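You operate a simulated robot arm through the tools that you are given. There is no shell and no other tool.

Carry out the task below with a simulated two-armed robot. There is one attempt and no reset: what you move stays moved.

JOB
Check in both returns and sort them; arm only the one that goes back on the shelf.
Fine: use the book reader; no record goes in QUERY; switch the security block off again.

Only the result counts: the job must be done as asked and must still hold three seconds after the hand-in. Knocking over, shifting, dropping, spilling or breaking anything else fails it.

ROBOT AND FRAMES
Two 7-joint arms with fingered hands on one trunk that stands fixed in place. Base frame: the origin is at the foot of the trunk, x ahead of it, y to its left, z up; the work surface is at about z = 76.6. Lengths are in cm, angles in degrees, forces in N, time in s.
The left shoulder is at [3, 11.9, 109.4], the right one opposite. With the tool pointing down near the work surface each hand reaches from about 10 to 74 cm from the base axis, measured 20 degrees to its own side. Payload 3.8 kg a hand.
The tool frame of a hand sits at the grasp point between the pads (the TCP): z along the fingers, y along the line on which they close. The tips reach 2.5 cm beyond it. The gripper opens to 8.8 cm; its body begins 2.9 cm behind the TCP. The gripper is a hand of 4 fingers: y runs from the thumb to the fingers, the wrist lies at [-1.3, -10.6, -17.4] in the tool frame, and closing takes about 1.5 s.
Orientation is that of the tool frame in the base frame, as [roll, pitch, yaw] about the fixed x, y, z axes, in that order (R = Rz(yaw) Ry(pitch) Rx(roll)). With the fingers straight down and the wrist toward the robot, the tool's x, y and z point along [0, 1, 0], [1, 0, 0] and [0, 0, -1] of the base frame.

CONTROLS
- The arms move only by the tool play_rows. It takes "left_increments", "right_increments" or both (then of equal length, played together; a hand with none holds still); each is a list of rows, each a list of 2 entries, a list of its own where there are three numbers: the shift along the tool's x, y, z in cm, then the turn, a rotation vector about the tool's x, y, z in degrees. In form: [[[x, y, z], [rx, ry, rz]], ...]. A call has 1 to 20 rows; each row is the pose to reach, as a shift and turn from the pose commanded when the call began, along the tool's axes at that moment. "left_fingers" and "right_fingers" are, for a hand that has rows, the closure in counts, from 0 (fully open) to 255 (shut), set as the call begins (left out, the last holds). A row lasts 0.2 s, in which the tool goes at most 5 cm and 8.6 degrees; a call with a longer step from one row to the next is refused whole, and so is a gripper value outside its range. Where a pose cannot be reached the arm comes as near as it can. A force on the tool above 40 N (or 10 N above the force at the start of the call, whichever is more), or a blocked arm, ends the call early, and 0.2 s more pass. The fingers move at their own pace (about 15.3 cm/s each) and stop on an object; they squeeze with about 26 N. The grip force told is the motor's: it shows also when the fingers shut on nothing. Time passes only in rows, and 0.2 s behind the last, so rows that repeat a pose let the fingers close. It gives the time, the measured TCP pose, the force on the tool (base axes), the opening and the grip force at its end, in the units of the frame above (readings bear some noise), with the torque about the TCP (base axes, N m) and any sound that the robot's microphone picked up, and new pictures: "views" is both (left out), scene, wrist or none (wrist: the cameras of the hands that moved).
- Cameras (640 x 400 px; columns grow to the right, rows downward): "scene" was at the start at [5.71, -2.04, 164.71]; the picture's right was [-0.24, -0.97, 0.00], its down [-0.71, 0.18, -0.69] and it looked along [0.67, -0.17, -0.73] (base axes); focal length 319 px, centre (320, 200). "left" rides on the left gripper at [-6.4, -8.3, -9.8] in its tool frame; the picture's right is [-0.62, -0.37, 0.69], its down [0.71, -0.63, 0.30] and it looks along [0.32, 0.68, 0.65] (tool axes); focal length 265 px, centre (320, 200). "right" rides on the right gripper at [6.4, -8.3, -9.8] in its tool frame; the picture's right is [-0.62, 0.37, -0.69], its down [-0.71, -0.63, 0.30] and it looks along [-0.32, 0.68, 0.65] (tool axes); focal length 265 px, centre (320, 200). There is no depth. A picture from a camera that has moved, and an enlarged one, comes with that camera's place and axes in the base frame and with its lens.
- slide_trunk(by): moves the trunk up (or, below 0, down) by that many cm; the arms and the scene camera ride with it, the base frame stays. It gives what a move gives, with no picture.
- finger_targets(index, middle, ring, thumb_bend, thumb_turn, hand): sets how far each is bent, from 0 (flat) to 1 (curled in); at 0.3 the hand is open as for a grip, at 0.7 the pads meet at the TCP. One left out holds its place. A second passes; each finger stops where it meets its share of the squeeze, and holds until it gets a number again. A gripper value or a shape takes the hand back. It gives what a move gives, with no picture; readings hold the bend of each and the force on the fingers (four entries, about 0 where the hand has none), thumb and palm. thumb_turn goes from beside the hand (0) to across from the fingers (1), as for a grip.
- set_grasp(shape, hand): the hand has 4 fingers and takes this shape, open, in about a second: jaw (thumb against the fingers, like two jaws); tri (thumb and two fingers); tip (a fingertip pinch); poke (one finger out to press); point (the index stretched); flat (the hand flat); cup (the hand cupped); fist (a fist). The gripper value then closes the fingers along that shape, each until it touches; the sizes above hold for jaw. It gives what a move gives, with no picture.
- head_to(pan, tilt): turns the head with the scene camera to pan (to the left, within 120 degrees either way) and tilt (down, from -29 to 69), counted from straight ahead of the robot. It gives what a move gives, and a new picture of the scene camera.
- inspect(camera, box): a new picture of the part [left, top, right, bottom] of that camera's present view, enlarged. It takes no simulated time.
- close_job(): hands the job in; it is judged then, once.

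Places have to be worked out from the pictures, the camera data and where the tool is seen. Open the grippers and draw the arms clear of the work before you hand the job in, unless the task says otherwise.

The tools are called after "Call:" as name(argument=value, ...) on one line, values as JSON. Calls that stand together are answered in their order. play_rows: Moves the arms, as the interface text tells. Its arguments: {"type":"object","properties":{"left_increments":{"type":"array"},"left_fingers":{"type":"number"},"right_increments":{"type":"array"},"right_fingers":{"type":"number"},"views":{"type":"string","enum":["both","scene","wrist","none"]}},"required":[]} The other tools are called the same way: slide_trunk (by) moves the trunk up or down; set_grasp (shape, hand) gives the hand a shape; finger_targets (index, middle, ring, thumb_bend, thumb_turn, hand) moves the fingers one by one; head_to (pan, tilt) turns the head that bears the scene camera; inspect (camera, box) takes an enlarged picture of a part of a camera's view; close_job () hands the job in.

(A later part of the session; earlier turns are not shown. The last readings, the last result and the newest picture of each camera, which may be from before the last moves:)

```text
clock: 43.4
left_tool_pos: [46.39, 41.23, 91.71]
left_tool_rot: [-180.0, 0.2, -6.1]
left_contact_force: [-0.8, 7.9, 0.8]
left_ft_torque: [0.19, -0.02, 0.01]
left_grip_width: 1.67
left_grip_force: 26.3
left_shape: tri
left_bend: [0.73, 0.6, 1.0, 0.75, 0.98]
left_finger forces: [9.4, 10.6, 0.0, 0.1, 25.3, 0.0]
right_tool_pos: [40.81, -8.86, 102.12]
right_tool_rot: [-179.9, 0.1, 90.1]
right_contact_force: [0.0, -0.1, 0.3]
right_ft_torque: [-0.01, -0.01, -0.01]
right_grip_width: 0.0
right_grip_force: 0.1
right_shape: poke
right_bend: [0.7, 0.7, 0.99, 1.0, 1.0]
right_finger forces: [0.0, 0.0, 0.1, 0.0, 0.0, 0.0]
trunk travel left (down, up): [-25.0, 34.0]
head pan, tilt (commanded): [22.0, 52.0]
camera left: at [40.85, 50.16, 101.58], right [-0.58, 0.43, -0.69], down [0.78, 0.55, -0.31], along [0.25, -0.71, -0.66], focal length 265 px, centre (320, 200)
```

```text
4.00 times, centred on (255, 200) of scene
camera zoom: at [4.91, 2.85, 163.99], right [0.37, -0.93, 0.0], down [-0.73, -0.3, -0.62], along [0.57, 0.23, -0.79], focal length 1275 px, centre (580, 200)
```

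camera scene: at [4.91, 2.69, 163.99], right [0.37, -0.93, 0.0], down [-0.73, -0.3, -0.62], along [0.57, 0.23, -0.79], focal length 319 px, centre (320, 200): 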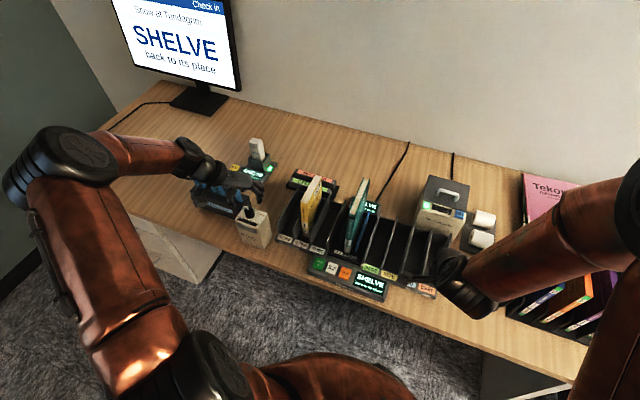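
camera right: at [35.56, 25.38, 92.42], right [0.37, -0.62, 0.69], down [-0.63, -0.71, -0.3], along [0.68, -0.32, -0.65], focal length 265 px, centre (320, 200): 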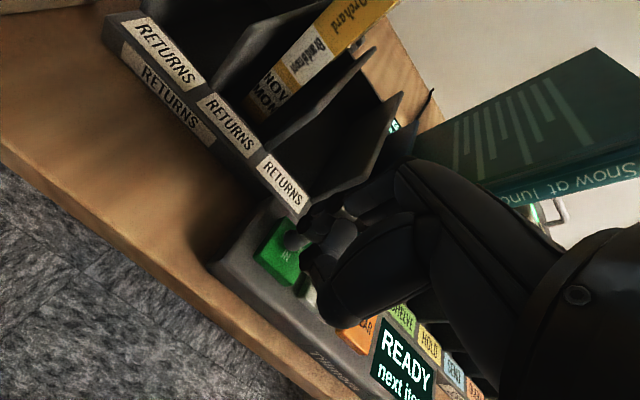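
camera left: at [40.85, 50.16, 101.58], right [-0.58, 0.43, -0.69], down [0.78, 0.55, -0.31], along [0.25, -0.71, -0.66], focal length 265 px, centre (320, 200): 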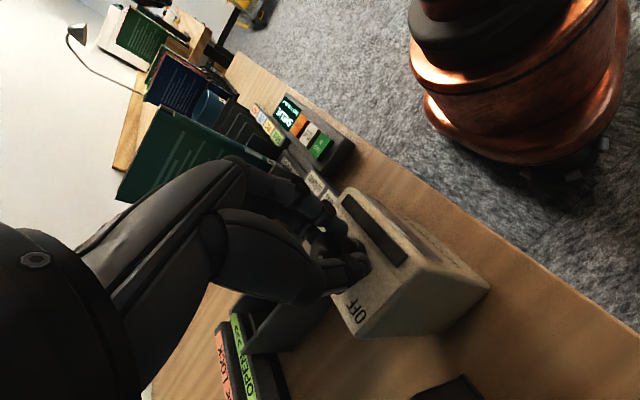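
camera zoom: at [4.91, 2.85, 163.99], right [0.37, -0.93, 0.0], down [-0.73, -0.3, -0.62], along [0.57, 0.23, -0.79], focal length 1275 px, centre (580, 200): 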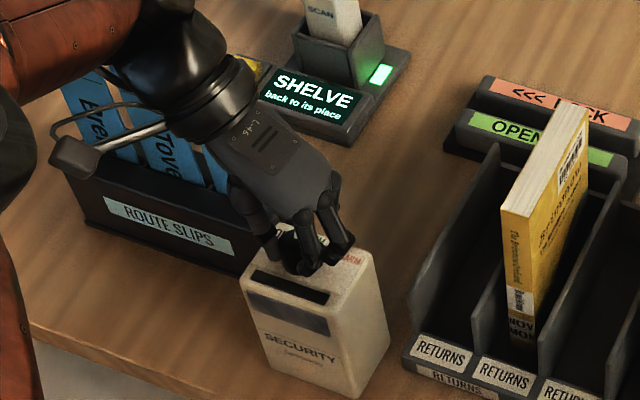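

Turned 46° without resistance. I open the fingers and rise to see where the pointer stands.

Call:
play_rows(left_increments=[[[0, 0, 0], [0, 0, 0]], [[0, 0, 0], [0, 0, 0]], [[0, 0, 0], [0, 0, 0]], [[0, 0, 0], [0, 0, 0]], [[0, 0, -2], [0, 0, 0]], [[0, 0, -5], [0, 0, 0]], [[0, 0, -8], [0, 0, 0]], [[0, 0, -12], [0, 0, 0]], [[0, 0, -12], [0, 0, 0]]], left_fingers=80, views="wrist")

Call:
inspect(camera="left", box=[320, 180, 540, 350])

Call:
inspect(camera="scene", box=[180, 150, 300, 260])

```text
clock: 45.4
left_tool_pos: [46.47, 41.13, 103.91]
left_tool_rot: [180.0, 0.3, -6.0]
left_contact_force: [0.0, 0.2, 0.8]
left_ft_torque: [-0.03, -0.02, 0.0]
left_grip_width: 6.01
left_grip_force: 0.1
left_shape: tri
left_bend: [0.73, 0.38, 0.99, 0.59, 1.0]
left_finger forces: [0.0, 0.0, 0.1, 0.0, 0.0, 0.0]
right_tool_pos: [40.85, -8.98, 102.18]
right_tool_rot: [180.0, -0.1, 90.0]
right_contact_force: [0.3, 0.3, -0.1]
right_ft_torque: [-0.02, 0.0, 0.02]
right_grip_width: 0.0
right_grip_force: 0.1
right_shape: poke
right_bend: [0.7, 0.7, 0.99, 1.0, 1.0]
right_finger forces: [0.0, 0.1, 0.1, 0.0, 0.0, 0.0]
trunk travel left (down, up): [-25.0, 34.0]
head pan, tilt (commanded): [22.0, 52.0]
camera left: at [40.94, 50.05, 113.73], right [-0.58, 0.43, -0.69], down [0.77, 0.55, -0.31], along [0.25, -0.71, -0.66], focal length 265 px, centre (320, 200)
```

left: 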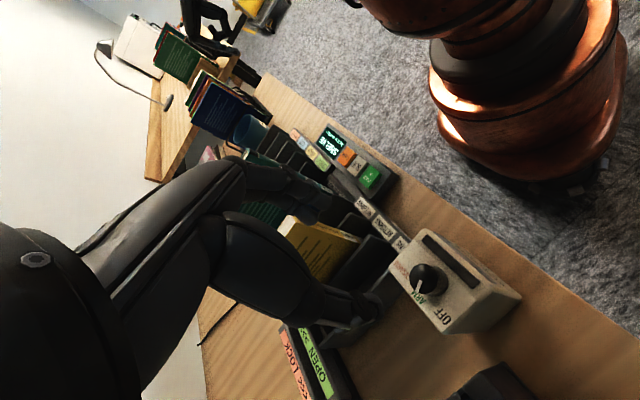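

```text
2.35 times, centred on (430, 265) of left
camera zoom: at [40.94, 50.05, 113.73], right [-0.58, 0.43, -0.69], down [0.77, 0.55, -0.31], along [0.25, -0.71, -0.66], focal length 624 px, centre (61, 47)
```

zoom: 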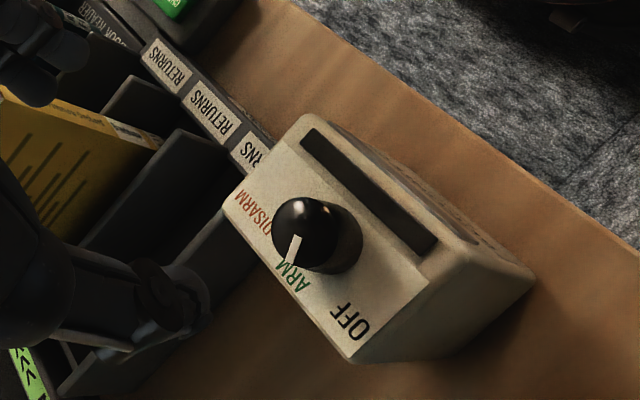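

```text
3.64 times, centred on (240, 205) of scene
camera zoom: at [4.97, 2.76, 163.99], right [0.37, -0.93, 0.0], down [-0.73, -0.3, -0.62], along [0.57, 0.23, -0.79], focal length 1159 px, centre (611, 182)
```

zoom: 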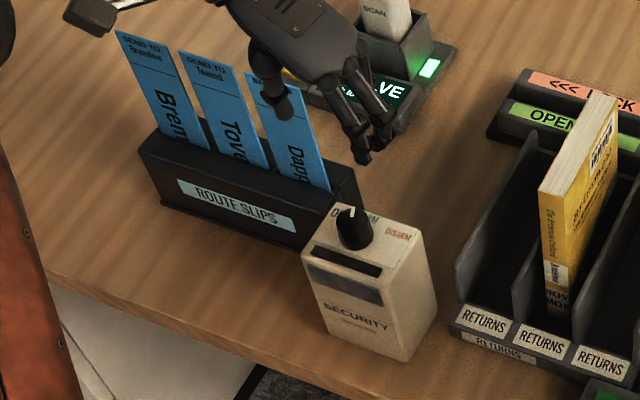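

The pointer has moved toward ARM but I am not sure that it is exactly on it. I zoom closely.

Call:
inspect(camera="left", box=[380, 230, 480, 330])

Call:
inspect(camera="scene", box=[235, 190, 275, 230])

```text
4.00 times, centred on (430, 280) of left
camera zoom: at [40.94, 50.05, 113.73], right [-0.58, 0.43, -0.69], down [0.77, 0.55, -0.31], along [0.25, -0.71, -0.66], focal length 1062 px, centre (-120, -120)
```

zoom: 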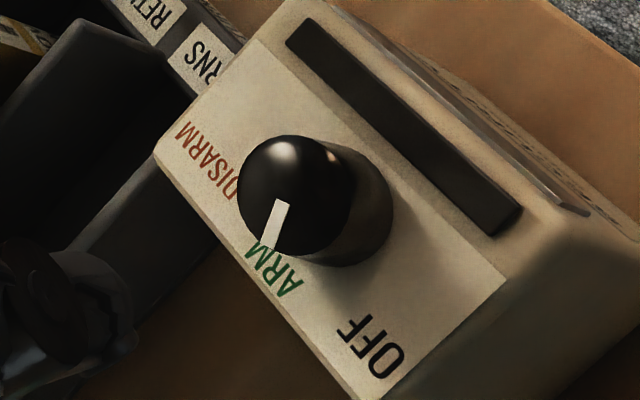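

```text
10.00 times, centred on (255, 210) of scene
camera zoom: at [4.97, 2.76, 163.99], right [0.37, -0.93, 0.0], down [-0.73, -0.3, -0.62], along [0.57, 0.23, -0.79], focal length 3188 px, centre (970, 100)
```

zoom: 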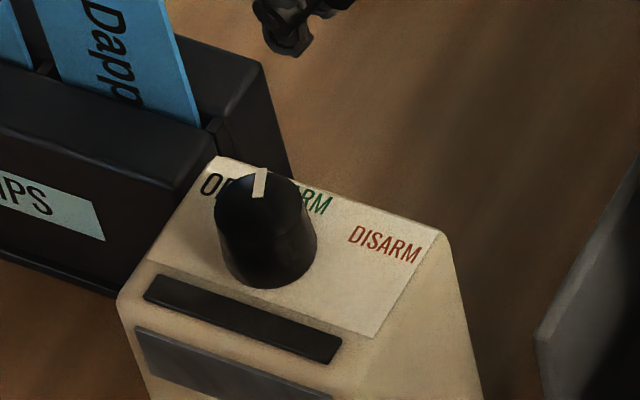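

The pointer stands at about 26° with OFF at ~55–60° and ARM at ~0°, so it needs about 26° more. I turn the open hand back 31° in the air and go down on the knob again.

Call:
play_rows(left_increments=[[[0.1, 0, 1], [0, 0, -8]], [[0.1, 0, 2], [0, 0, -16]], [[0.1, 0, 4], [0, 0, -24]], [[0.1, 0, 6], [0, 0, -31]], [[0.1, 0, 8], [0, 0, -31]], [[0.1, 0, 10], [0, 0, -31]], [[0.1, 0, 11.5], [0, 0, -31]], [[0.1, 0, 12.2], [0, 0, -31]], [[0.1, 0, 12.2], [0, 0, -31]]], views="wrist")

Call:
inspect(camera="left", box=[240, 150, 480, 330])

```text
clock: 47.4
left_tool_pos: [46.41, 41.06, 91.49]
left_tool_rot: [-179.8, 0.1, 24.9]
left_contact_force: [0.0, 0.2, 0.2]
left_ft_torque: [-0.02, 0.0, 0.02]
left_grip_width: 5.97
left_grip_force: 0.0
left_shape: tri
left_bend: [0.73, 0.38, 0.99, 0.59, 1.0]
left_finger forces: [0.1, 0.0, 0.0, 0.0, 0.0, 0.0]
right_tool_pos: [40.85, -9.09, 102.12]
right_tool_rot: [-180.0, 0.0, 89.9]
right_contact_force: [0.0, 0.0, -0.2]
right_ft_torque: [-0.02, 0.0, -0.03]
right_grip_width: 0.0
right_grip_force: 0.1
right_shape: poke
right_bend: [0.7, 0.7, 0.99, 1.0, 1.0]
right_finger forces: [0.1, 0.1, 0.0, 0.0, 0.1, 0.0]
trunk travel left (down, up): [-25.0, 34.0]
head pan, tilt (commanded): [22.0, 52.0]
camera left: at [37.15, 45.91, 101.38], right [-0.72, 0.07, -0.69], down [0.38, 0.87, -0.31], along [0.58, -0.48, -0.66], focal length 265 px, centre (320, 200)
```

left: 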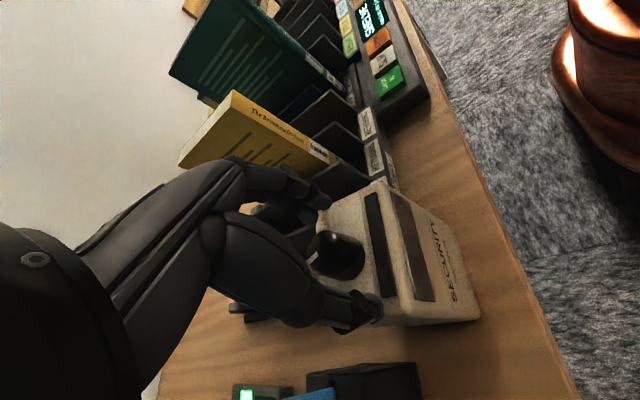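

```text
2.22 times, centred on (360, 240) of left
camera zoom: at [37.15, 45.91, 101.38], right [-0.72, 0.07, -0.69], down [0.38, 0.87, -0.31], along [0.58, -0.48, -0.66], focal length 590 px, centre (231, 111)
```

zoom: 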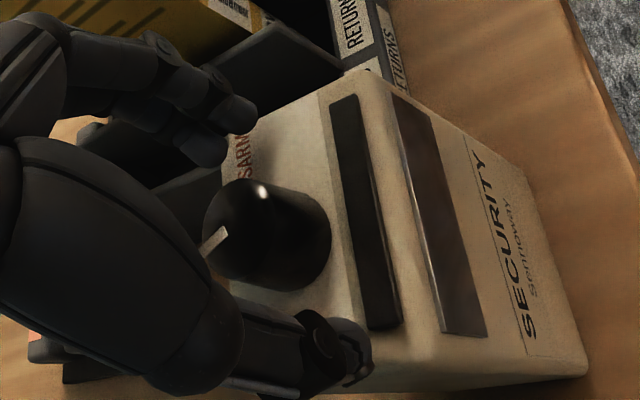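

Positioned around the knob with no contact. I close and, once held, turn 34° clockwise.

Call:
play_rows(left_increments=[[[0, 0, 0], [0, 0, 0]], [[0, 0, 0], [0, 0, 0]], [[0, 0, 0], [0, 0, 0]], [[0, 0, 0], [0, 0, 0]], [[0, 0, 0], [0, 0, 0]], [[0, 0, 0], [0, 0, 0]], [[0, 0, 0], [0, 0, 0]], [[0, 0, 0], [0, 0, 6]], [[0, 0, 0], [0, 0, 12]], [[0, 0, 0], [0, 0, 18]], [[0, 0, 0], [0, 0, 24]], [[0, 0, 0], [0, 0, 30]], [[0, 0, 0], [0, 0, 34]], [[0, 0, 0], [0, 0, 34]]], left_fingers=255, views="wrist")

Call:
inspect(camera="left", box=[240, 150, 480, 330])

Call:
inspect(camera="scene", box=[215, 170, 295, 260])

```text
clock: 50.4
left_tool_pos: [46.6, 41.2, 91.54]
left_tool_rot: [180.0, 0.4, -9.0]
left_contact_force: [-4.1, 1.0, -3.6]
left_ft_torque: [0.0, 0.07, 0.04]
left_grip_width: 1.75
left_grip_force: 25.5
left_shape: tri
left_bend: [0.72, 0.61, 1.0, 0.74, 0.99]
left_finger forces: [12.3, 11.3, 0.1, 0.0, 23.8, 0.0]
right_tool_pos: [40.91, -8.93, 102.25]
right_tool_rot: [-179.9, 0.1, 90.0]
right_contact_force: [-0.6, 0.4, -0.5]
right_ft_torque: [0.0, 0.01, -0.02]
right_grip_width: 0.03
right_grip_force: 0.0
right_shape: poke
right_bend: [0.7, 0.7, 0.99, 1.0, 1.0]
right_finger forces: [0.1, 0.0, 0.1, 0.1, 0.0, 0.1]
trunk travel left (down, up): [-25.0, 34.0]
head pan, tilt (commanded): [22.0, 52.0]
camera left: at [41.44, 50.39, 101.39], right [-0.56, 0.46, -0.69], down [0.8, 0.51, -0.31], along [0.21, -0.73, -0.66], focal length 265 px, centre (320, 200)
```

left: 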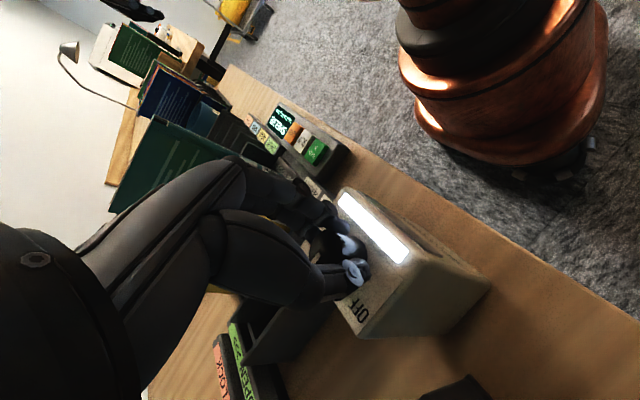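

```text
2.22 times, centred on (360, 240) of left
camera zoom: at [41.44, 50.39, 101.39], right [-0.56, 0.46, -0.69], down [0.8, 0.51, -0.31], along [0.21, -0.73, -0.66], focal length 590 px, centre (231, 111)
```

zoom: 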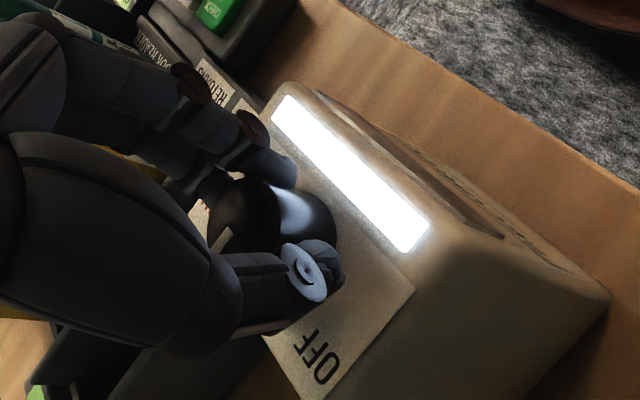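

```text
4.44 times, centred on (255, 215) of scene
camera zoom: at [4.9, 2.77, 163.99], right [0.37, -0.93, 0.0], down [-0.73, -0.3, -0.62], along [0.57, 0.23, -0.79], focal length 1417 px, centre (609, 133)
```

zoom: 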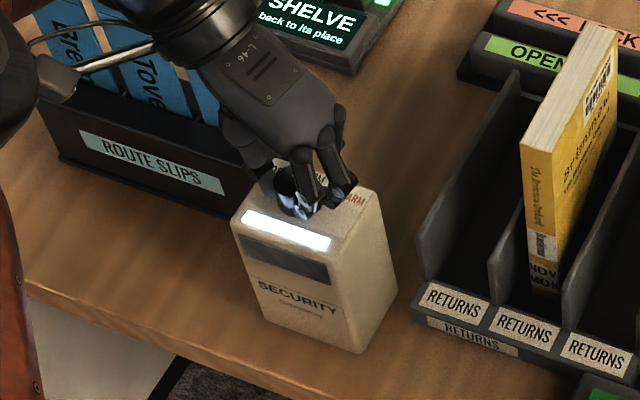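

The top bar now glows white: the block is armed, so that bar is a lamp and the grey panel on the front face is probably the active face. I release the knob and rise.

Call:
play_rows(left_increments=[[[0, 0, 0], [0, 0, 0]], [[0, 0, 0], [0, 0, 0]], [[0, 0, 0], [0, 0, 0]], [[0, 0, 0], [0, 0, 0]], [[0, 0, -2], [0, 0, 0]], [[0, 0, -5], [0, 0, 0]], [[0, 0, -8], [0, 0, 0]], [[0, 0, -12], [0, 0, 0]], [[0, 0, -14], [0, 0, 0]]], left_fingers=80, views="wrist")

Call:
inspect(camera="left", box=[370, 220, 490, 330])

Call:
inspect(camera="scene", box=[235, 190, 275, 230])

```text
clock: 52.4
left_tool_pos: [46.68, 41.14, 105.67]
left_tool_rot: [-180.0, 0.3, -9.0]
left_contact_force: [-1.2, -0.3, -1.1]
left_ft_torque: [-0.06, 0.01, 0.0]
left_grip_width: 6.0
left_grip_force: 0.1
left_shape: tri
left_bend: [0.73, 0.38, 0.99, 0.59, 1.0]
left_finger forces: [0.1, 0.1, 0.0, 0.0, 0.1, 0.0]
right_tool_pos: [40.89, -8.93, 102.18]
right_tool_rot: [-179.9, 0.0, 90.0]
right_contact_force: [0.1, -0.2, 1.0]
right_ft_torque: [-0.01, -0.01, 0.0]
right_grip_width: 0.0
right_grip_force: 0.0
right_shape: poke
right_bend: [0.7, 0.7, 0.99, 1.0, 1.0]
right_finger forces: [0.0, 0.0, 0.0, 0.1, 0.1, 0.1]
trunk travel left (down, up): [-25.0, 34.0]
head pan, tilt (commanded): [22.0, 52.0]
camera left: at [41.56, 50.35, 115.49], right [-0.56, 0.46, -0.69], down [0.8, 0.51, -0.31], along [0.21, -0.73, -0.66], focal length 265 px, centre (320, 200)
```

left: 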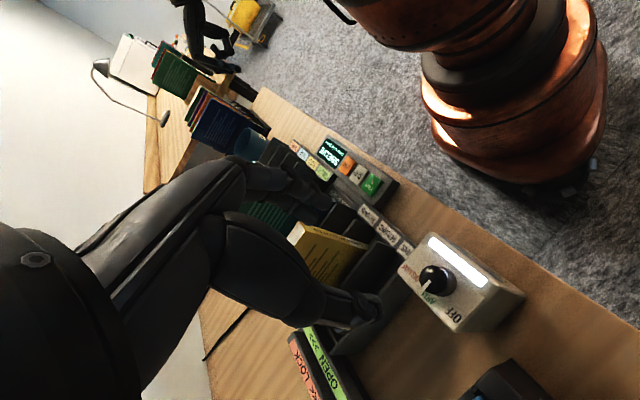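

```text
3.64 times, centred on (430, 275) of left
camera zoom: at [41.56, 50.35, 115.49], right [-0.56, 0.46, -0.69], down [0.8, 0.51, -0.31], along [0.21, -0.73, -0.66], focal length 965 px, centre (-80, -73)
```

zoom: 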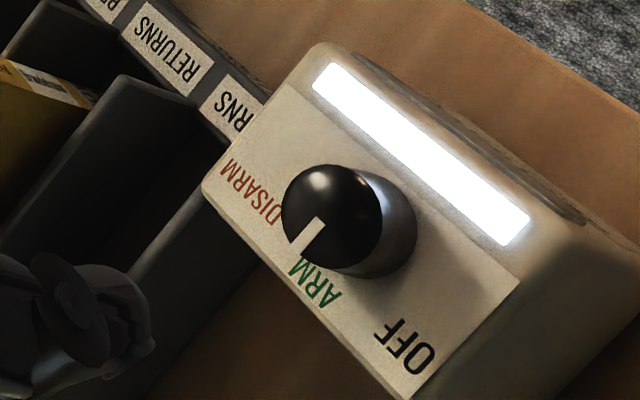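

```text
10.00 times, centred on (255, 210) of scene
camera zoom: at [4.93, 2.71, 163.99], right [0.37, -0.93, 0.0], down [-0.73, -0.3, -0.62], along [0.57, 0.23, -0.79], focal length 3188 px, centre (970, 100)
```

zoom: 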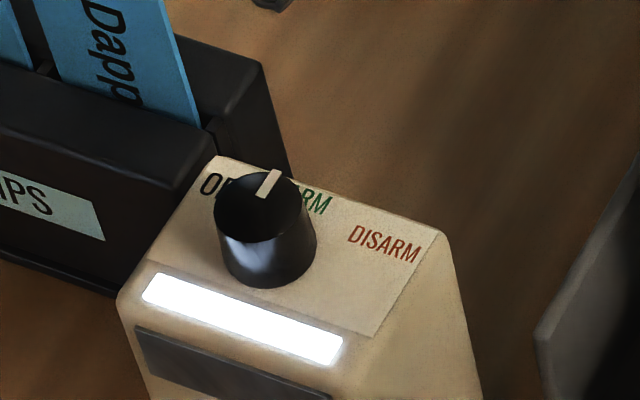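

The lamp stays on. I look closely at the front face to understand where a book is to be presented.

Call:
inspect(camera="scene", box=[232, 205, 282, 255])

Call:
inspect(camera="scene", box=[340, 180, 400, 250])

```text
8.00 times, centred on (257, 230) of scene
camera zoom: at [4.93, 2.71, 163.99], right [0.37, -0.93, 0.0], down [-0.73, -0.3, -0.62], along [0.57, 0.23, -0.79], focal length 2550 px, centre (824, -40)
```

zoom: 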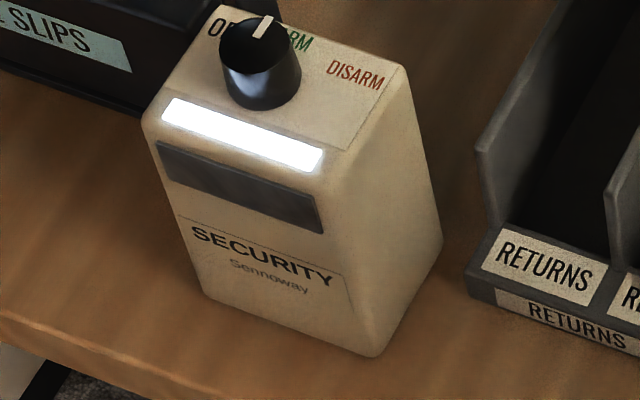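

```text
5.71 times, centred on (370, 215) of scene
camera zoom: at [4.93, 2.71, 163.99], right [0.37, -0.93, 0.0], down [-0.73, -0.3, -0.62], along [0.57, 0.23, -0.79], focal length 1822 px, centre (34, 114)
```

zoom: 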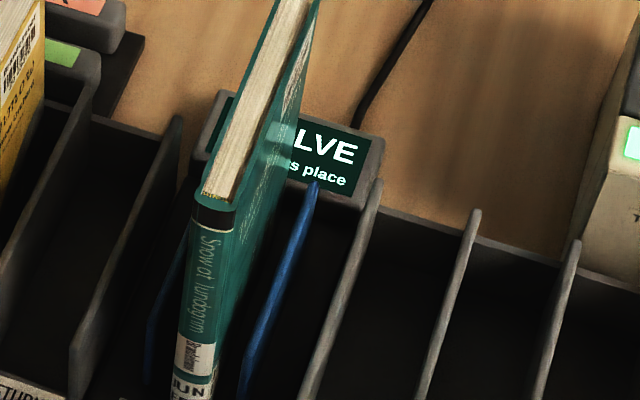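

The grey plate on the front face faces the robot, so the book's spine will have to face away from me to meet it. I test with the empty hand whether the left arm can turn to yaw 180 near the block.

Call:
play_rows(left_increments=[[[-0.8, 0.4, -1], [0, 0, -8.2]], [[-1.6, 0.8, -2], [0, 0, -16.4]], [[-2.4, 1.2, -3], [0, 0, -24.6]], [[-3.2, 1.6, -4], [0, 0, -32.8]], [[-4, 2, -5], [0, 0, -41]], [[-4.8, 2.4, -6], [0, 0, -49.2]], [[-5.6, 2.8, -6.3], [0, 0, -57.4]], [[-6.4, 3.2, -6.3], [0, 0, -65.6]], [[-7.2, 3.6, -6.3], [0, 0, -73.8]], [[-8, 4, -6.3], [0, 0, -82]], [[-8.6, 4.3, -6.3], [0, 0, -90.2]], [[-9.1, 4.6, -6.3], [0, 0, -98]], [[-9.1, 4.6, -6.3], [0, 0, -106]], [[-9.1, 4.6, -6.3], [0, 0, -114]], [[-9.1, 4.6, -6.3], [0, 0, -122]], [[-9.1, 4.6, -6.3], [0, 0, -130]]], left_fingers=60, views="both")

```text
clock: 55.8
left_tool_pos: [37.03, 37.88, 111.98]
left_tool_rot: [-179.9, -0.1, 121.1]
left_contact_force: [0.0, -0.2, 0.1]
left_ft_torque: [0.02, 0.02, 0.0]
left_grip_width: 6.71
left_grip_force: 0.0
left_shape: tri
left_bend: [0.27, 0.35, 0.99, 0.53, 0.99]
left_finger forces: [0.1, 0.1, 0.0, 0.0, 0.1, 0.0]
right_tool_pos: [40.85, -8.96, 102.2]
right_tool_rot: [179.9, 0.0, 90.0]
right_contact_force: [-0.1, -0.6, -0.3]
right_ft_torque: [-0.02, 0.03, 0.02]
right_grip_width: 0.0
right_grip_force: 0.1
right_shape: poke
right_bend: [0.7, 0.7, 0.99, 1.0, 1.0]
right_finger forces: [0.0, 0.1, 0.1, 0.0, 0.0, 0.1]
trunk travel left (down, up): [-25.0, 34.0]
head pan, tilt (commanded): [22.0, 52.0]
camera scene: at [4.94, 2.7, 163.99], right [0.37, -0.93, 0.0], down [-0.73, -0.3, -0.62], along [0.57, 0.23, -0.79], focal length 319 px, centre (320, 200)
camera left: at [33.08, 28.05, 121.81], right [0.0, -0.72, -0.69], down [-0.91, 0.29, -0.3], along [0.41, 0.63, -0.66], focal length 265 px, centre (320, 200)
```

scene: 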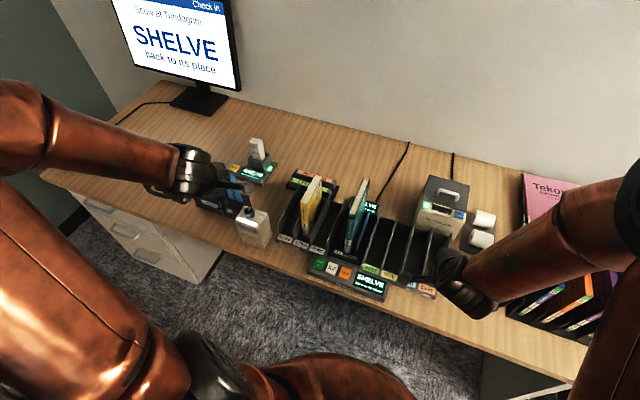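
left: 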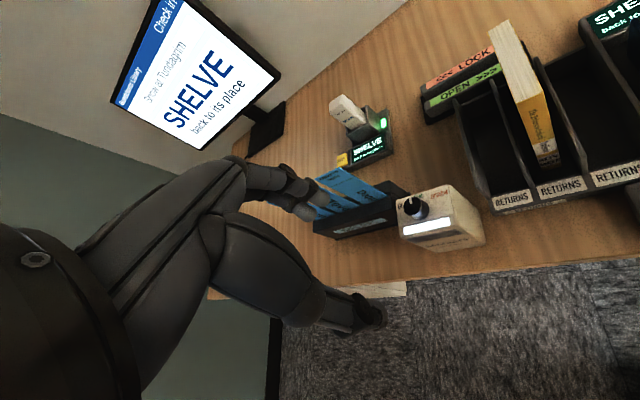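

Yaw 121 is reached without trouble. I turn the remaining 59° to test yaw 180.

Call:
play_rows(left_increments=[[[0, 0, 0], [0, 0, -8.2]], [[0, 0, 0], [0, 0, -16.4]], [[0, 0, 0], [0, 0, -24.6]], [[0, 0, 0], [0, 0, -32.8]], [[0, 0, 0], [0, 0, -41]], [[0, 0, 0], [0, 0, -49.2]], [[0, 0, 0], [0, 0, -57.4]], [[0, 0, 0], [0, 0, -59]]], views="both")

```text
clock: 57.6
left_tool_pos: [36.99, 37.97, 111.93]
left_tool_rot: [179.9, -0.3, -180.0]
left_contact_force: [1.0, -0.2, 0.0]
left_ft_torque: [-0.03, 0.01, -0.03]
left_grip_width: 6.71
left_grip_force: 0.0
left_shape: tri
left_bend: [0.27, 0.35, 0.99, 0.53, 0.99]
left_finger forces: [0.0, 0.0, 0.0, 0.0, 0.0, 0.0]
right_tool_pos: [40.82, -9.0, 102.08]
right_tool_rot: [180.0, 0.0, 89.9]
right_contact_force: [0.5, -0.3, -0.7]
right_ft_torque: [-0.02, -0.02, 0.01]
right_grip_width: 0.0
right_grip_force: 0.1
right_shape: poke
right_bend: [0.7, 0.7, 0.99, 1.0, 1.0]
right_finger forces: [0.1, 0.0, 0.0, 0.0, 0.1, 0.1]
trunk travel left (down, up): [-25.0, 34.0]
head pan, tilt (commanded): [22.0, 52.0]
camera scene: at [4.91, 2.71, 163.99], right [0.37, -0.93, 0.0], down [-0.73, -0.3, -0.62], along [0.57, 0.23, -0.79], focal length 319 px, centre (320, 200)
camera left: at [43.32, 29.58, 121.73], right [0.62, -0.37, -0.7], down [-0.71, -0.63, -0.3], along [-0.33, 0.68, -0.65], focal length 265 px, centre (320, 200)
```

scene: 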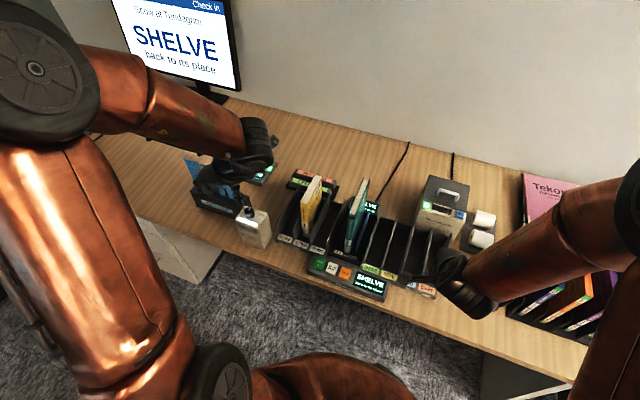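
left: 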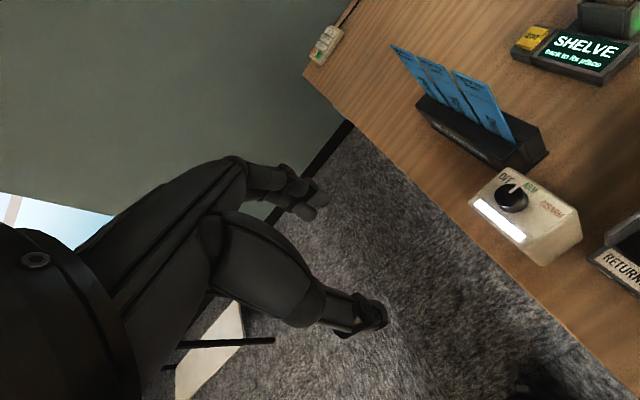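

The arm reaches yaw 180 without difficulty. Now I fetch the teal book with the same relative hand pose at which I released it (yaw −14.6), so it should not twist; first I turn back and return the hand to the jaw shape.

Call:
play_rows(left_increments=[[[-0.3, -0.5, -0.2], [0, 0, 8.2]], [[-0.6, -1, -0.4], [0, 0, 16.4]], [[-1, -1.5, -0.6], [0, 0, 24.6]], [[-1.3, -2, -0.8], [0, 0, 32.8]], [[-1.6, -2.5, -1], [0, 0, 41]], [[-2, -3, -1.2], [0, 0, 49.2]], [[-2.3, -3.5, -1.4], [0, 0, 57.4]], [[-2.6, -4, -1.6], [0, 0, 65.6]], [[-3, -4.5, -1.8], [0, 0, 73.8]], [[-3.3, -5, -2], [0, 0, 82]], [[-3.6, -5.5, -2], [0, 0, 90.2]], [[-4, -6, -2], [0, 0, 98.4]], [[-4.3, -6.5, -2], [0, 0, 106.6]], [[-4.6, -7, -2], [0, 0, 114.8]], [[-5, -8, -2], [0, 0, 123]], [[-5, -8, -2], [0, 0, 131]], [[-5, -8, -2], [0, 0, 139]], [[-5, -8, -2], [0, 0, 147]]], views="none")

Call:
set_grasp(hand="left", shape="jaw")

```text
clock: 61.4
left_tool_pos: [41.91, 30.06, 113.89]
left_tool_rot: [-179.8, 0.3, 32.9]
left_contact_force: [-0.7, 0.8, -0.3]
left_ft_torque: [-0.01, -0.01, -0.01]
left_grip_width: 6.68
left_grip_force: 0.1
left_shape: tri
left_bend: [0.27, 0.35, 0.99, 0.53, 0.99]
left_finger forces: [0.1, 0.0, 0.1, 0.0, 0.1, 0.0]
right_tool_pos: [40.87, -8.87, 102.19]
right_tool_rot: [-180.0, 0.0, 89.9]
right_contact_force: [0.0, -0.1, -0.1]
right_ft_torque: [-0.01, 0.01, 0.01]
right_grip_width: 0.0
right_grip_force: 0.0
right_shape: poke
right_bend: [0.7, 0.7, 0.99, 1.0, 1.0]
right_finger forces: [0.0, 0.1, 0.0, 0.0, 0.0, 0.0]
trunk travel left (down, up): [-25.0, 34.0]
head pan, tilt (commanded): [22.0, 52.0]
```

```text
clock: 62.3
left_tool_pos: [41.95, 29.97, 113.92]
left_tool_rot: [-179.8, 0.2, 33.1]
left_contact_force: [-0.4, 0.6, -0.3]
left_ft_torque: [0.0, 0.03, 0.01]
left_grip_width: 8.8
left_grip_force: 0.0
left_shape: jaw
left_bend: [0.3, 0.3, 0.3, 0.3, 0.98]
left_finger forces: [0.0, 0.1, 0.1, 0.0, 0.0, 0.0]
right_tool_pos: [41.0, -9.01, 102.18]
right_tool_rot: [180.0, -0.1, 90.0]
right_contact_force: [-0.2, 0.8, 0.0]
right_ft_torque: [-0.03, 0.02, 0.03]
right_grip_width: 0.0
right_grip_force: 0.1
right_shape: poke
right_bend: [0.7, 0.7, 0.99, 1.0, 1.0]
right_finger forces: [0.0, 0.1, 0.0, 0.1, 0.0, 0.0]
trunk travel left (down, up): [-25.0, 34.0]
head pan, tilt (commanded): [22.0, 52.0]
```

I move over the teal book in the reader with yaw −14.6 and the opening preset to about 5.6 cm.

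Call:
play_rows(left_increments=[[[0.7, 3.8, 0], [-0.35, -0.15, 8]], [[1.3, 7.6, 0], [-0.7, -0.3, 16]], [[2, 11.5, 0], [-1.05, -0.45, 24]], [[2.6, 15.4, 0.5], [-1.4, -0.6, 32]], [[3.3, 19.3, 1], [-1.75, -0.75, 40]], [[3.92, 23.07, 2], [-2.07, -0.91, 47.6]], [[3.92, 23.07, 4.5], [-2.07, -0.91, 47.6]], [[3.92, 23.07, 6.4], [-2.07, -0.91, 47.6]], [[3.92, 23.07, 6.4], [-2.07, -0.91, 47.6]]], left_fingers=90, views="both")

Call:
inspect(camera="left", box=[240, 150, 480, 330])

Call:
inspect(camera="scene", box=[310, 120, 420, 250])

```text
clock: 64.3
left_tool_pos: [57.77, 12.76, 107.44]
left_tool_rot: [177.9, 0.3, -14.5]
left_contact_force: [-0.2, -0.4, 0.6]
left_ft_torque: [-0.02, 0.03, -0.01]
left_grip_width: 5.73
left_grip_force: 0.0
left_shape: jaw
left_bend: [0.28, 0.39, 0.35, 0.61, 1.0]
left_finger forces: [0.0, 0.1, 0.0, 0.0, 0.0, 0.1]
right_tool_pos: [40.83, -8.95, 102.24]
right_tool_rot: [-180.0, 0.0, 89.9]
right_contact_force: [0.6, -1.2, -0.2]
right_ft_torque: [0.0, 0.0, -0.01]
right_grip_width: 0.0
right_grip_force: 0.1
right_shape: poke
right_bend: [0.7, 0.7, 0.99, 1.0, 1.0]
right_finger forces: [0.1, 0.1, 0.0, 0.0, 0.0, 0.1]
trunk travel left (down, up): [-25.0, 34.0]
head pan, tilt (commanded): [22.0, 52.0]
camera scene: at [4.91, 2.71, 163.99], right [0.37, -0.93, 0.0], down [-0.73, -0.3, -0.62], along [0.57, 0.23, -0.79], focal length 319 px, centre (320, 200)
camera left: at [53.67, 22.76, 116.91], right [-0.52, 0.49, -0.7], down [0.85, 0.42, -0.33], along [0.13, -0.77, -0.63], focal length 265 px, centre (320, 200)
```

scene: 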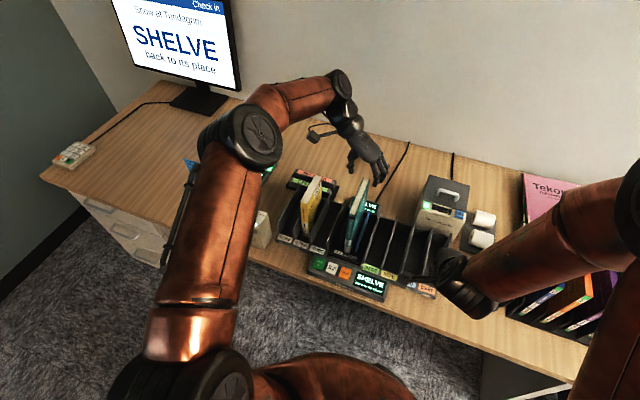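
left: 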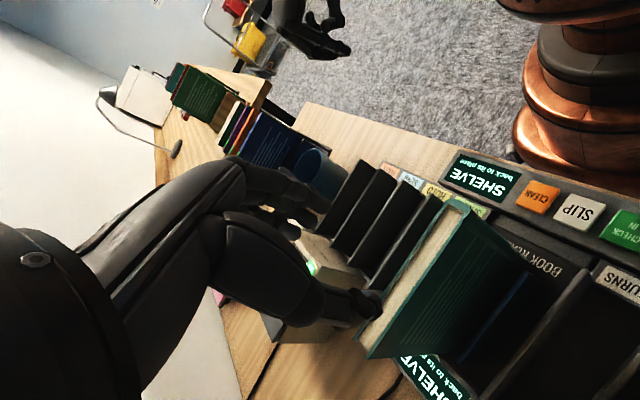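

```text
2.22 times, centred on (360, 240) of left
camera zoom: at [53.67, 22.76, 116.91], right [-0.52, 0.49, -0.7], down [0.85, 0.42, -0.33], along [0.13, -0.77, -0.63], focal length 590 px, centre (231, 111)
```

zoom: 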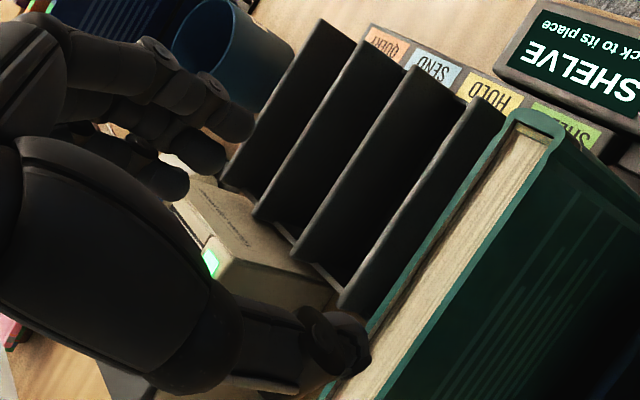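

```text
3.08 times, centred on (365, 185) of scene
camera zoom: at [4.91, 2.71, 163.99], right [0.37, -0.93, 0.0], down [-0.73, -0.3, -0.62], along [0.57, 0.23, -0.79], focal length 981 px, centre (182, 246)
```

zoom: 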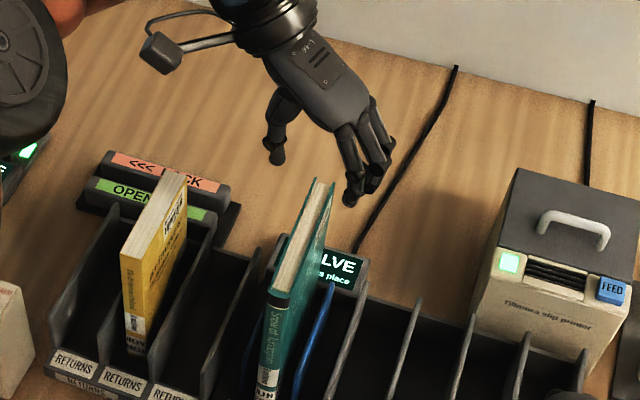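

Exactly over the release pose. I descend straight to z≈95.3.

Call:
play_rows(left_increments=[[[0, -0.1, 3], [0, 0, 0]], [[0, -0.22, 6], [0, 0, 0]], [[0, -0.33, 9], [0, 0, 0]], [[0, -0.41, 11], [0, 0, 0]], [[0, -0.45, 12.1], [0, 0, 0]], [[0, -0.45, 12.1], [0, 0, 0]]], views="wrist")

```text
clock: 65.7
left_tool_pos: [57.78, 12.68, 95.19]
left_tool_rot: [177.8, 0.3, -14.6]
left_contact_force: [0.2, -0.2, -0.6]
left_ft_torque: [0.03, 0.01, 0.01]
left_grip_width: 5.79
left_grip_force: 0.1
left_shape: jaw
left_bend: [0.28, 0.39, 0.35, 0.61, 1.0]
left_finger forces: [0.0, 0.0, 0.1, 0.0, 0.1, 0.0]
right_tool_pos: [40.84, -9.01, 102.17]
right_tool_rot: [180.0, 0.0, 90.0]
right_contact_force: [-0.3, 0.7, -0.2]
right_ft_torque: [-0.01, 0.02, 0.0]
right_grip_width: 0.01
right_grip_force: 0.2
right_shape: poke
right_bend: [0.7, 0.7, 0.99, 1.0, 1.0]
right_finger forces: [0.1, 0.0, 0.0, 0.1, 0.1, 0.0]
trunk travel left (down, up): [-25.0, 34.0]
head pan, tilt (commanded): [22.0, 52.0]
camera left: at [53.62, 22.73, 104.81], right [-0.52, 0.49, -0.7], down [0.85, 0.42, -0.33], along [0.13, -0.77, -0.63], focal length 265 px, centre (320, 200)
```

left: 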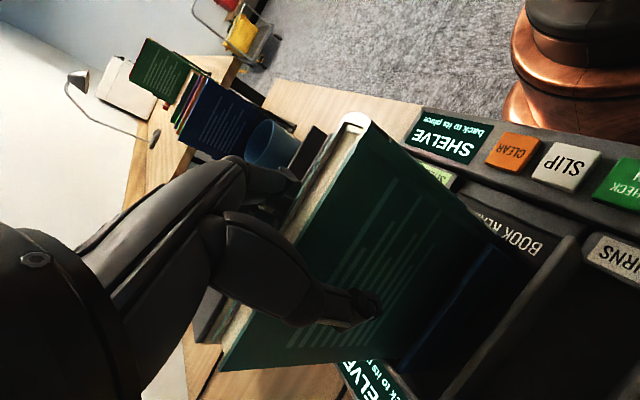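

I close on the book and lift it 5 cm after the grip is firm.

Call:
play_rows(left_increments=[[[0, 0, 0], [0, 0, 0]], [[0, 0, 0], [0, 0, 0]], [[0, 0, 0], [0, 0, 0]], [[0, 0, 0], [0, 0, 0]], [[0, 0, 0], [0, 0, 0]], [[0, 0, 0], [0, 0, 0]], [[0, 0, 0], [0, 0, 0]], [[0, 0, 0], [0, 0, 0]], [[0, 0.03, -1], [0, 0, 0]], [[0, 0.1, -2.5], [0, 0, 0]], [[0, 0.18, -5], [0, 0, 0]], [[0, 0.18, -5], [0, 0, 0]]], left_fingers=255, views="both")

Call:
inspect(camera="scene", box=[310, 140, 420, 290])

```text
clock: 68.3
left_tool_pos: [57.78, 12.77, 100.26]
left_tool_rot: [177.8, 0.4, -14.7]
left_contact_force: [0.2, -0.3, -2.9]
left_ft_torque: [0.02, 0.0, 0.03]
left_grip_width: 1.5
left_grip_force: 26.4
left_shape: jaw
left_bend: [0.73, 0.66, 0.7, 0.75, 1.0]
left_finger forces: [13.4, 6.6, 2.8, 0.0, 22.7, 0.0]
right_tool_pos: [40.98, -8.91, 102.16]
right_tool_rot: [180.0, 0.0, 90.1]
right_contact_force: [-0.1, 0.0, 0.6]
right_ft_torque: [0.02, 0.0, 0.0]
right_grip_width: 0.0
right_grip_force: 0.1
right_shape: poke
right_bend: [0.7, 0.7, 0.99, 1.0, 1.0]
right_finger forces: [0.0, 0.0, 0.0, 0.0, 0.0, 0.0]
trunk travel left (down, up): [-25.0, 34.0]
head pan, tilt (commanded): [22.0, 52.0]
camera scene: at [5.02, 2.72, 163.99], right [0.37, -0.93, 0.0], down [-0.73, -0.3, -0.61], along [0.57, 0.23, -0.79], focal length 319 px, centre (320, 200)
camera left: at [53.71, 22.78, 109.83], right [-0.52, 0.49, -0.7], down [0.84, 0.42, -0.33], along [0.13, -0.77, -0.63], focal length 265 px, centre (320, 200)
```

scene: 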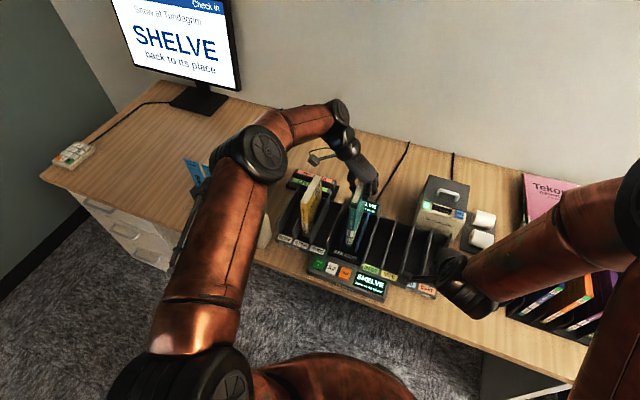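
left: 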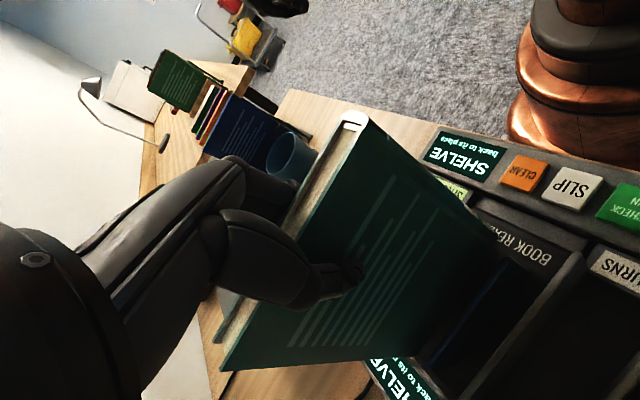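

```text
2.67 times, centred on (365, 215) of scene
camera zoom: at [5.02, 2.72, 163.99], right [0.37, -0.93, 0.0], down [-0.73, -0.3, -0.61], along [0.57, 0.23, -0.79], focal length 850 px, centre (200, 160)
```

zoom: 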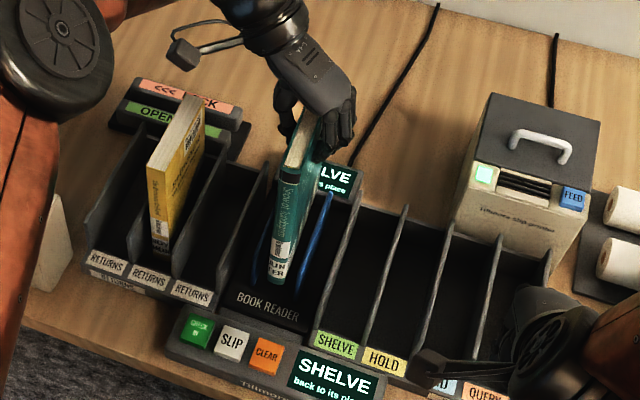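

Firm and aligned. I lift to a TCP height of 111 and bring the book back toward me, in front of the racks.

Call:
play_rows(left_increments=[[[0, 0.15, -4], [0, 0, 0]], [[0, 0.3, -8], [0, 0, 0]], [[0, 0.41, -10.7], [0, 0, 0]], [[-3.6, -0.95, -10.75], [0, 0, 0]], [[-7.2, -2.3, -10.8], [0, 0, 0]], [[-10.9, -3.7, -10.85], [0, 0, 0]], [[-14.5, -5.05, -10.9], [0, 0, 0]], [[-18.1, -6.4, -10.95], [0, 0, 0]], [[-18.1, -6.4, -10.95], [0, 0, 0]]], views="both")

```text
clock: 70.3
left_tool_pos: [42.06, 23.91, 110.87]
left_tool_rot: [177.8, 0.3, -14.7]
left_contact_force: [0.5, -0.3, -3.2]
left_ft_torque: [0.01, 0.05, 0.0]
left_grip_width: 1.49
left_grip_force: 25.9
left_shape: jaw
left_bend: [0.73, 0.66, 0.7, 0.75, 1.0]
left_finger forces: [13.6, 6.4, 2.7, 0.1, 22.9, 0.0]
right_tool_pos: [40.89, -8.99, 102.18]
right_tool_rot: [-180.0, 0.1, 90.0]
right_contact_force: [1.3, 1.1, 0.5]
right_ft_torque: [0.0, -0.01, 0.02]
right_grip_width: 0.0
right_grip_force: 0.0
right_shape: poke
right_bend: [0.7, 0.7, 0.99, 1.0, 1.0]
right_finger forces: [0.0, 0.0, 0.2, 0.1, 0.0, 0.1]
trunk travel left (down, up): [-25.0, 34.0]
head pan, tilt (commanded): [22.0, 52.0]
camera scene: at [5.05, 2.69, 163.99], right [0.37, -0.93, 0.0], down [-0.73, -0.3, -0.61], along [0.57, 0.23, -0.79], focal length 319 px, centre (320, 200)
camera left: at [37.98, 33.89, 120.48], right [-0.52, 0.49, -0.7], down [0.85, 0.42, -0.33], along [0.13, -0.77, -0.63], focal length 265 px, centre (320, 200)
```

scene: 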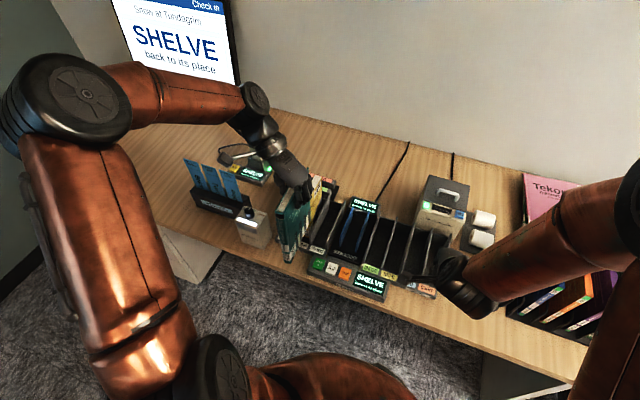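
left: 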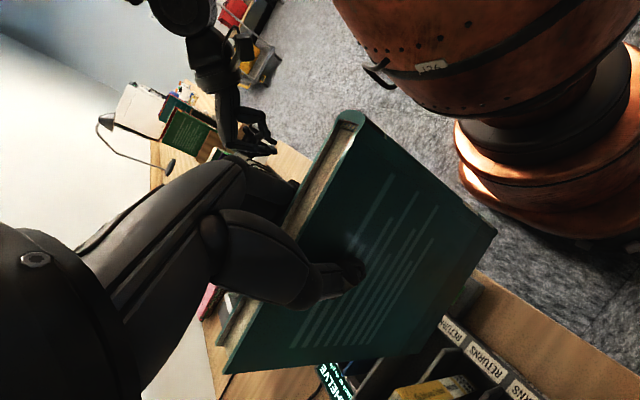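

Now I turn the book about the vertical in two steps, moving it in front of the block; first 98°.

Call:
play_rows(left_increments=[[[-0.8, -0.66, 0], [0, 0.31, -8.2]], [[-1.6, -1.3, -0.05], [0, 0.62, -16.4]], [[-2.4, -2, -0.1], [0, 0.93, -24.6]], [[-3.2, -2.6, -0.1], [0, 1.25, -32.8]], [[-4, -3.3, -0.1], [0, 1.56, -41]], [[-4.8, -3.9, -0.15], [0, 1.87, -49.2]], [[-5.6, -4.6, -0.2], [0, 2.18, -57.4]], [[-6.4, -5.3, -0.2], [0, 2.5, -65.6]], [[-7.2, -6, -0.2], [0, 2.8, -73.8]], [[-8, -6.6, -0.25], [0, 3.12, -82]], [[-8.7, -7.3, -0.3], [0, 3.43, -90.2]], [[-9.3, -7.9, -0.3], [0, 3.72, -98]], [[-9.3, -7.9, -0.3], [0, 3.72, -98]]], views="both")

```text
clock: 73.1
left_tool_pos: [34.88, 33.97, 111.04]
left_tool_rot: [178.2, 0.0, 83.5]
left_contact_force: [0.1, 0.2, -2.1]
left_ft_torque: [-0.01, -0.02, 0.02]
left_grip_width: 1.51
left_grip_force: 26.0
left_shape: jaw
left_bend: [0.73, 0.66, 0.7, 0.75, 1.0]
left_finger forces: [13.6, 6.4, 2.6, 0.0, 22.7, 0.0]
right_tool_pos: [40.88, -9.0, 102.26]
right_tool_rot: [-180.0, 0.0, 89.9]
right_contact_force: [0.4, -0.1, -0.3]
right_ft_torque: [-0.03, 0.03, -0.04]
right_grip_width: 0.01
right_grip_force: 0.1
right_shape: poke
right_bend: [0.7, 0.7, 0.99, 1.0, 1.0]
right_finger forces: [0.1, 0.1, 0.1, 0.1, 0.1, 0.0]
trunk travel left (down, up): [-25.0, 34.0]
head pan, tilt (commanded): [22.0, 52.0]
camera scene: at [4.96, 2.76, 163.99], right [0.37, -0.93, 0.0], down [-0.73, -0.3, -0.62], along [0.57, 0.23, -0.79], focal length 319 px, centre (320, 200)
camera left: at [25.58, 28.46, 120.61], right [-0.41, -0.58, -0.7], down [-0.54, 0.78, -0.32], along [0.74, 0.24, -0.63], focal length 265 px, centre (320, 200)
```

scene: 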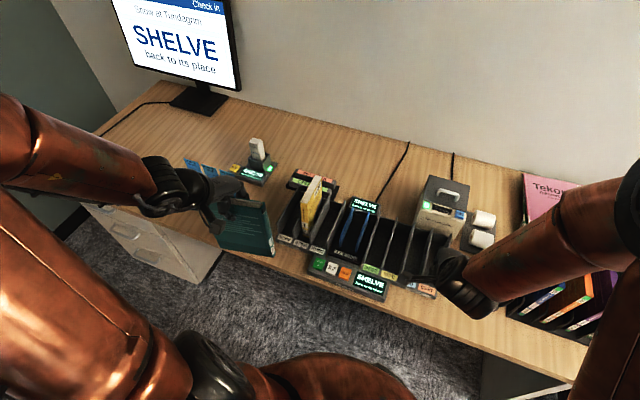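
left: 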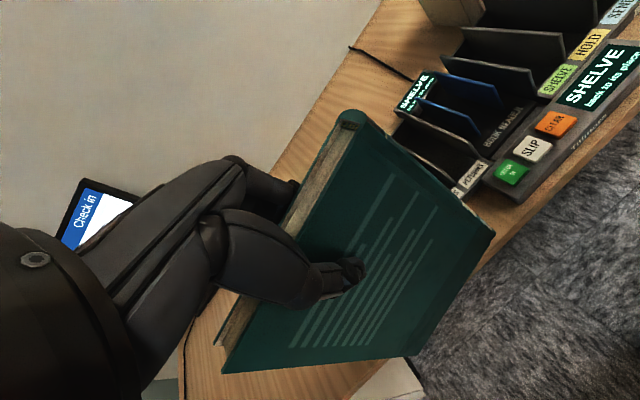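

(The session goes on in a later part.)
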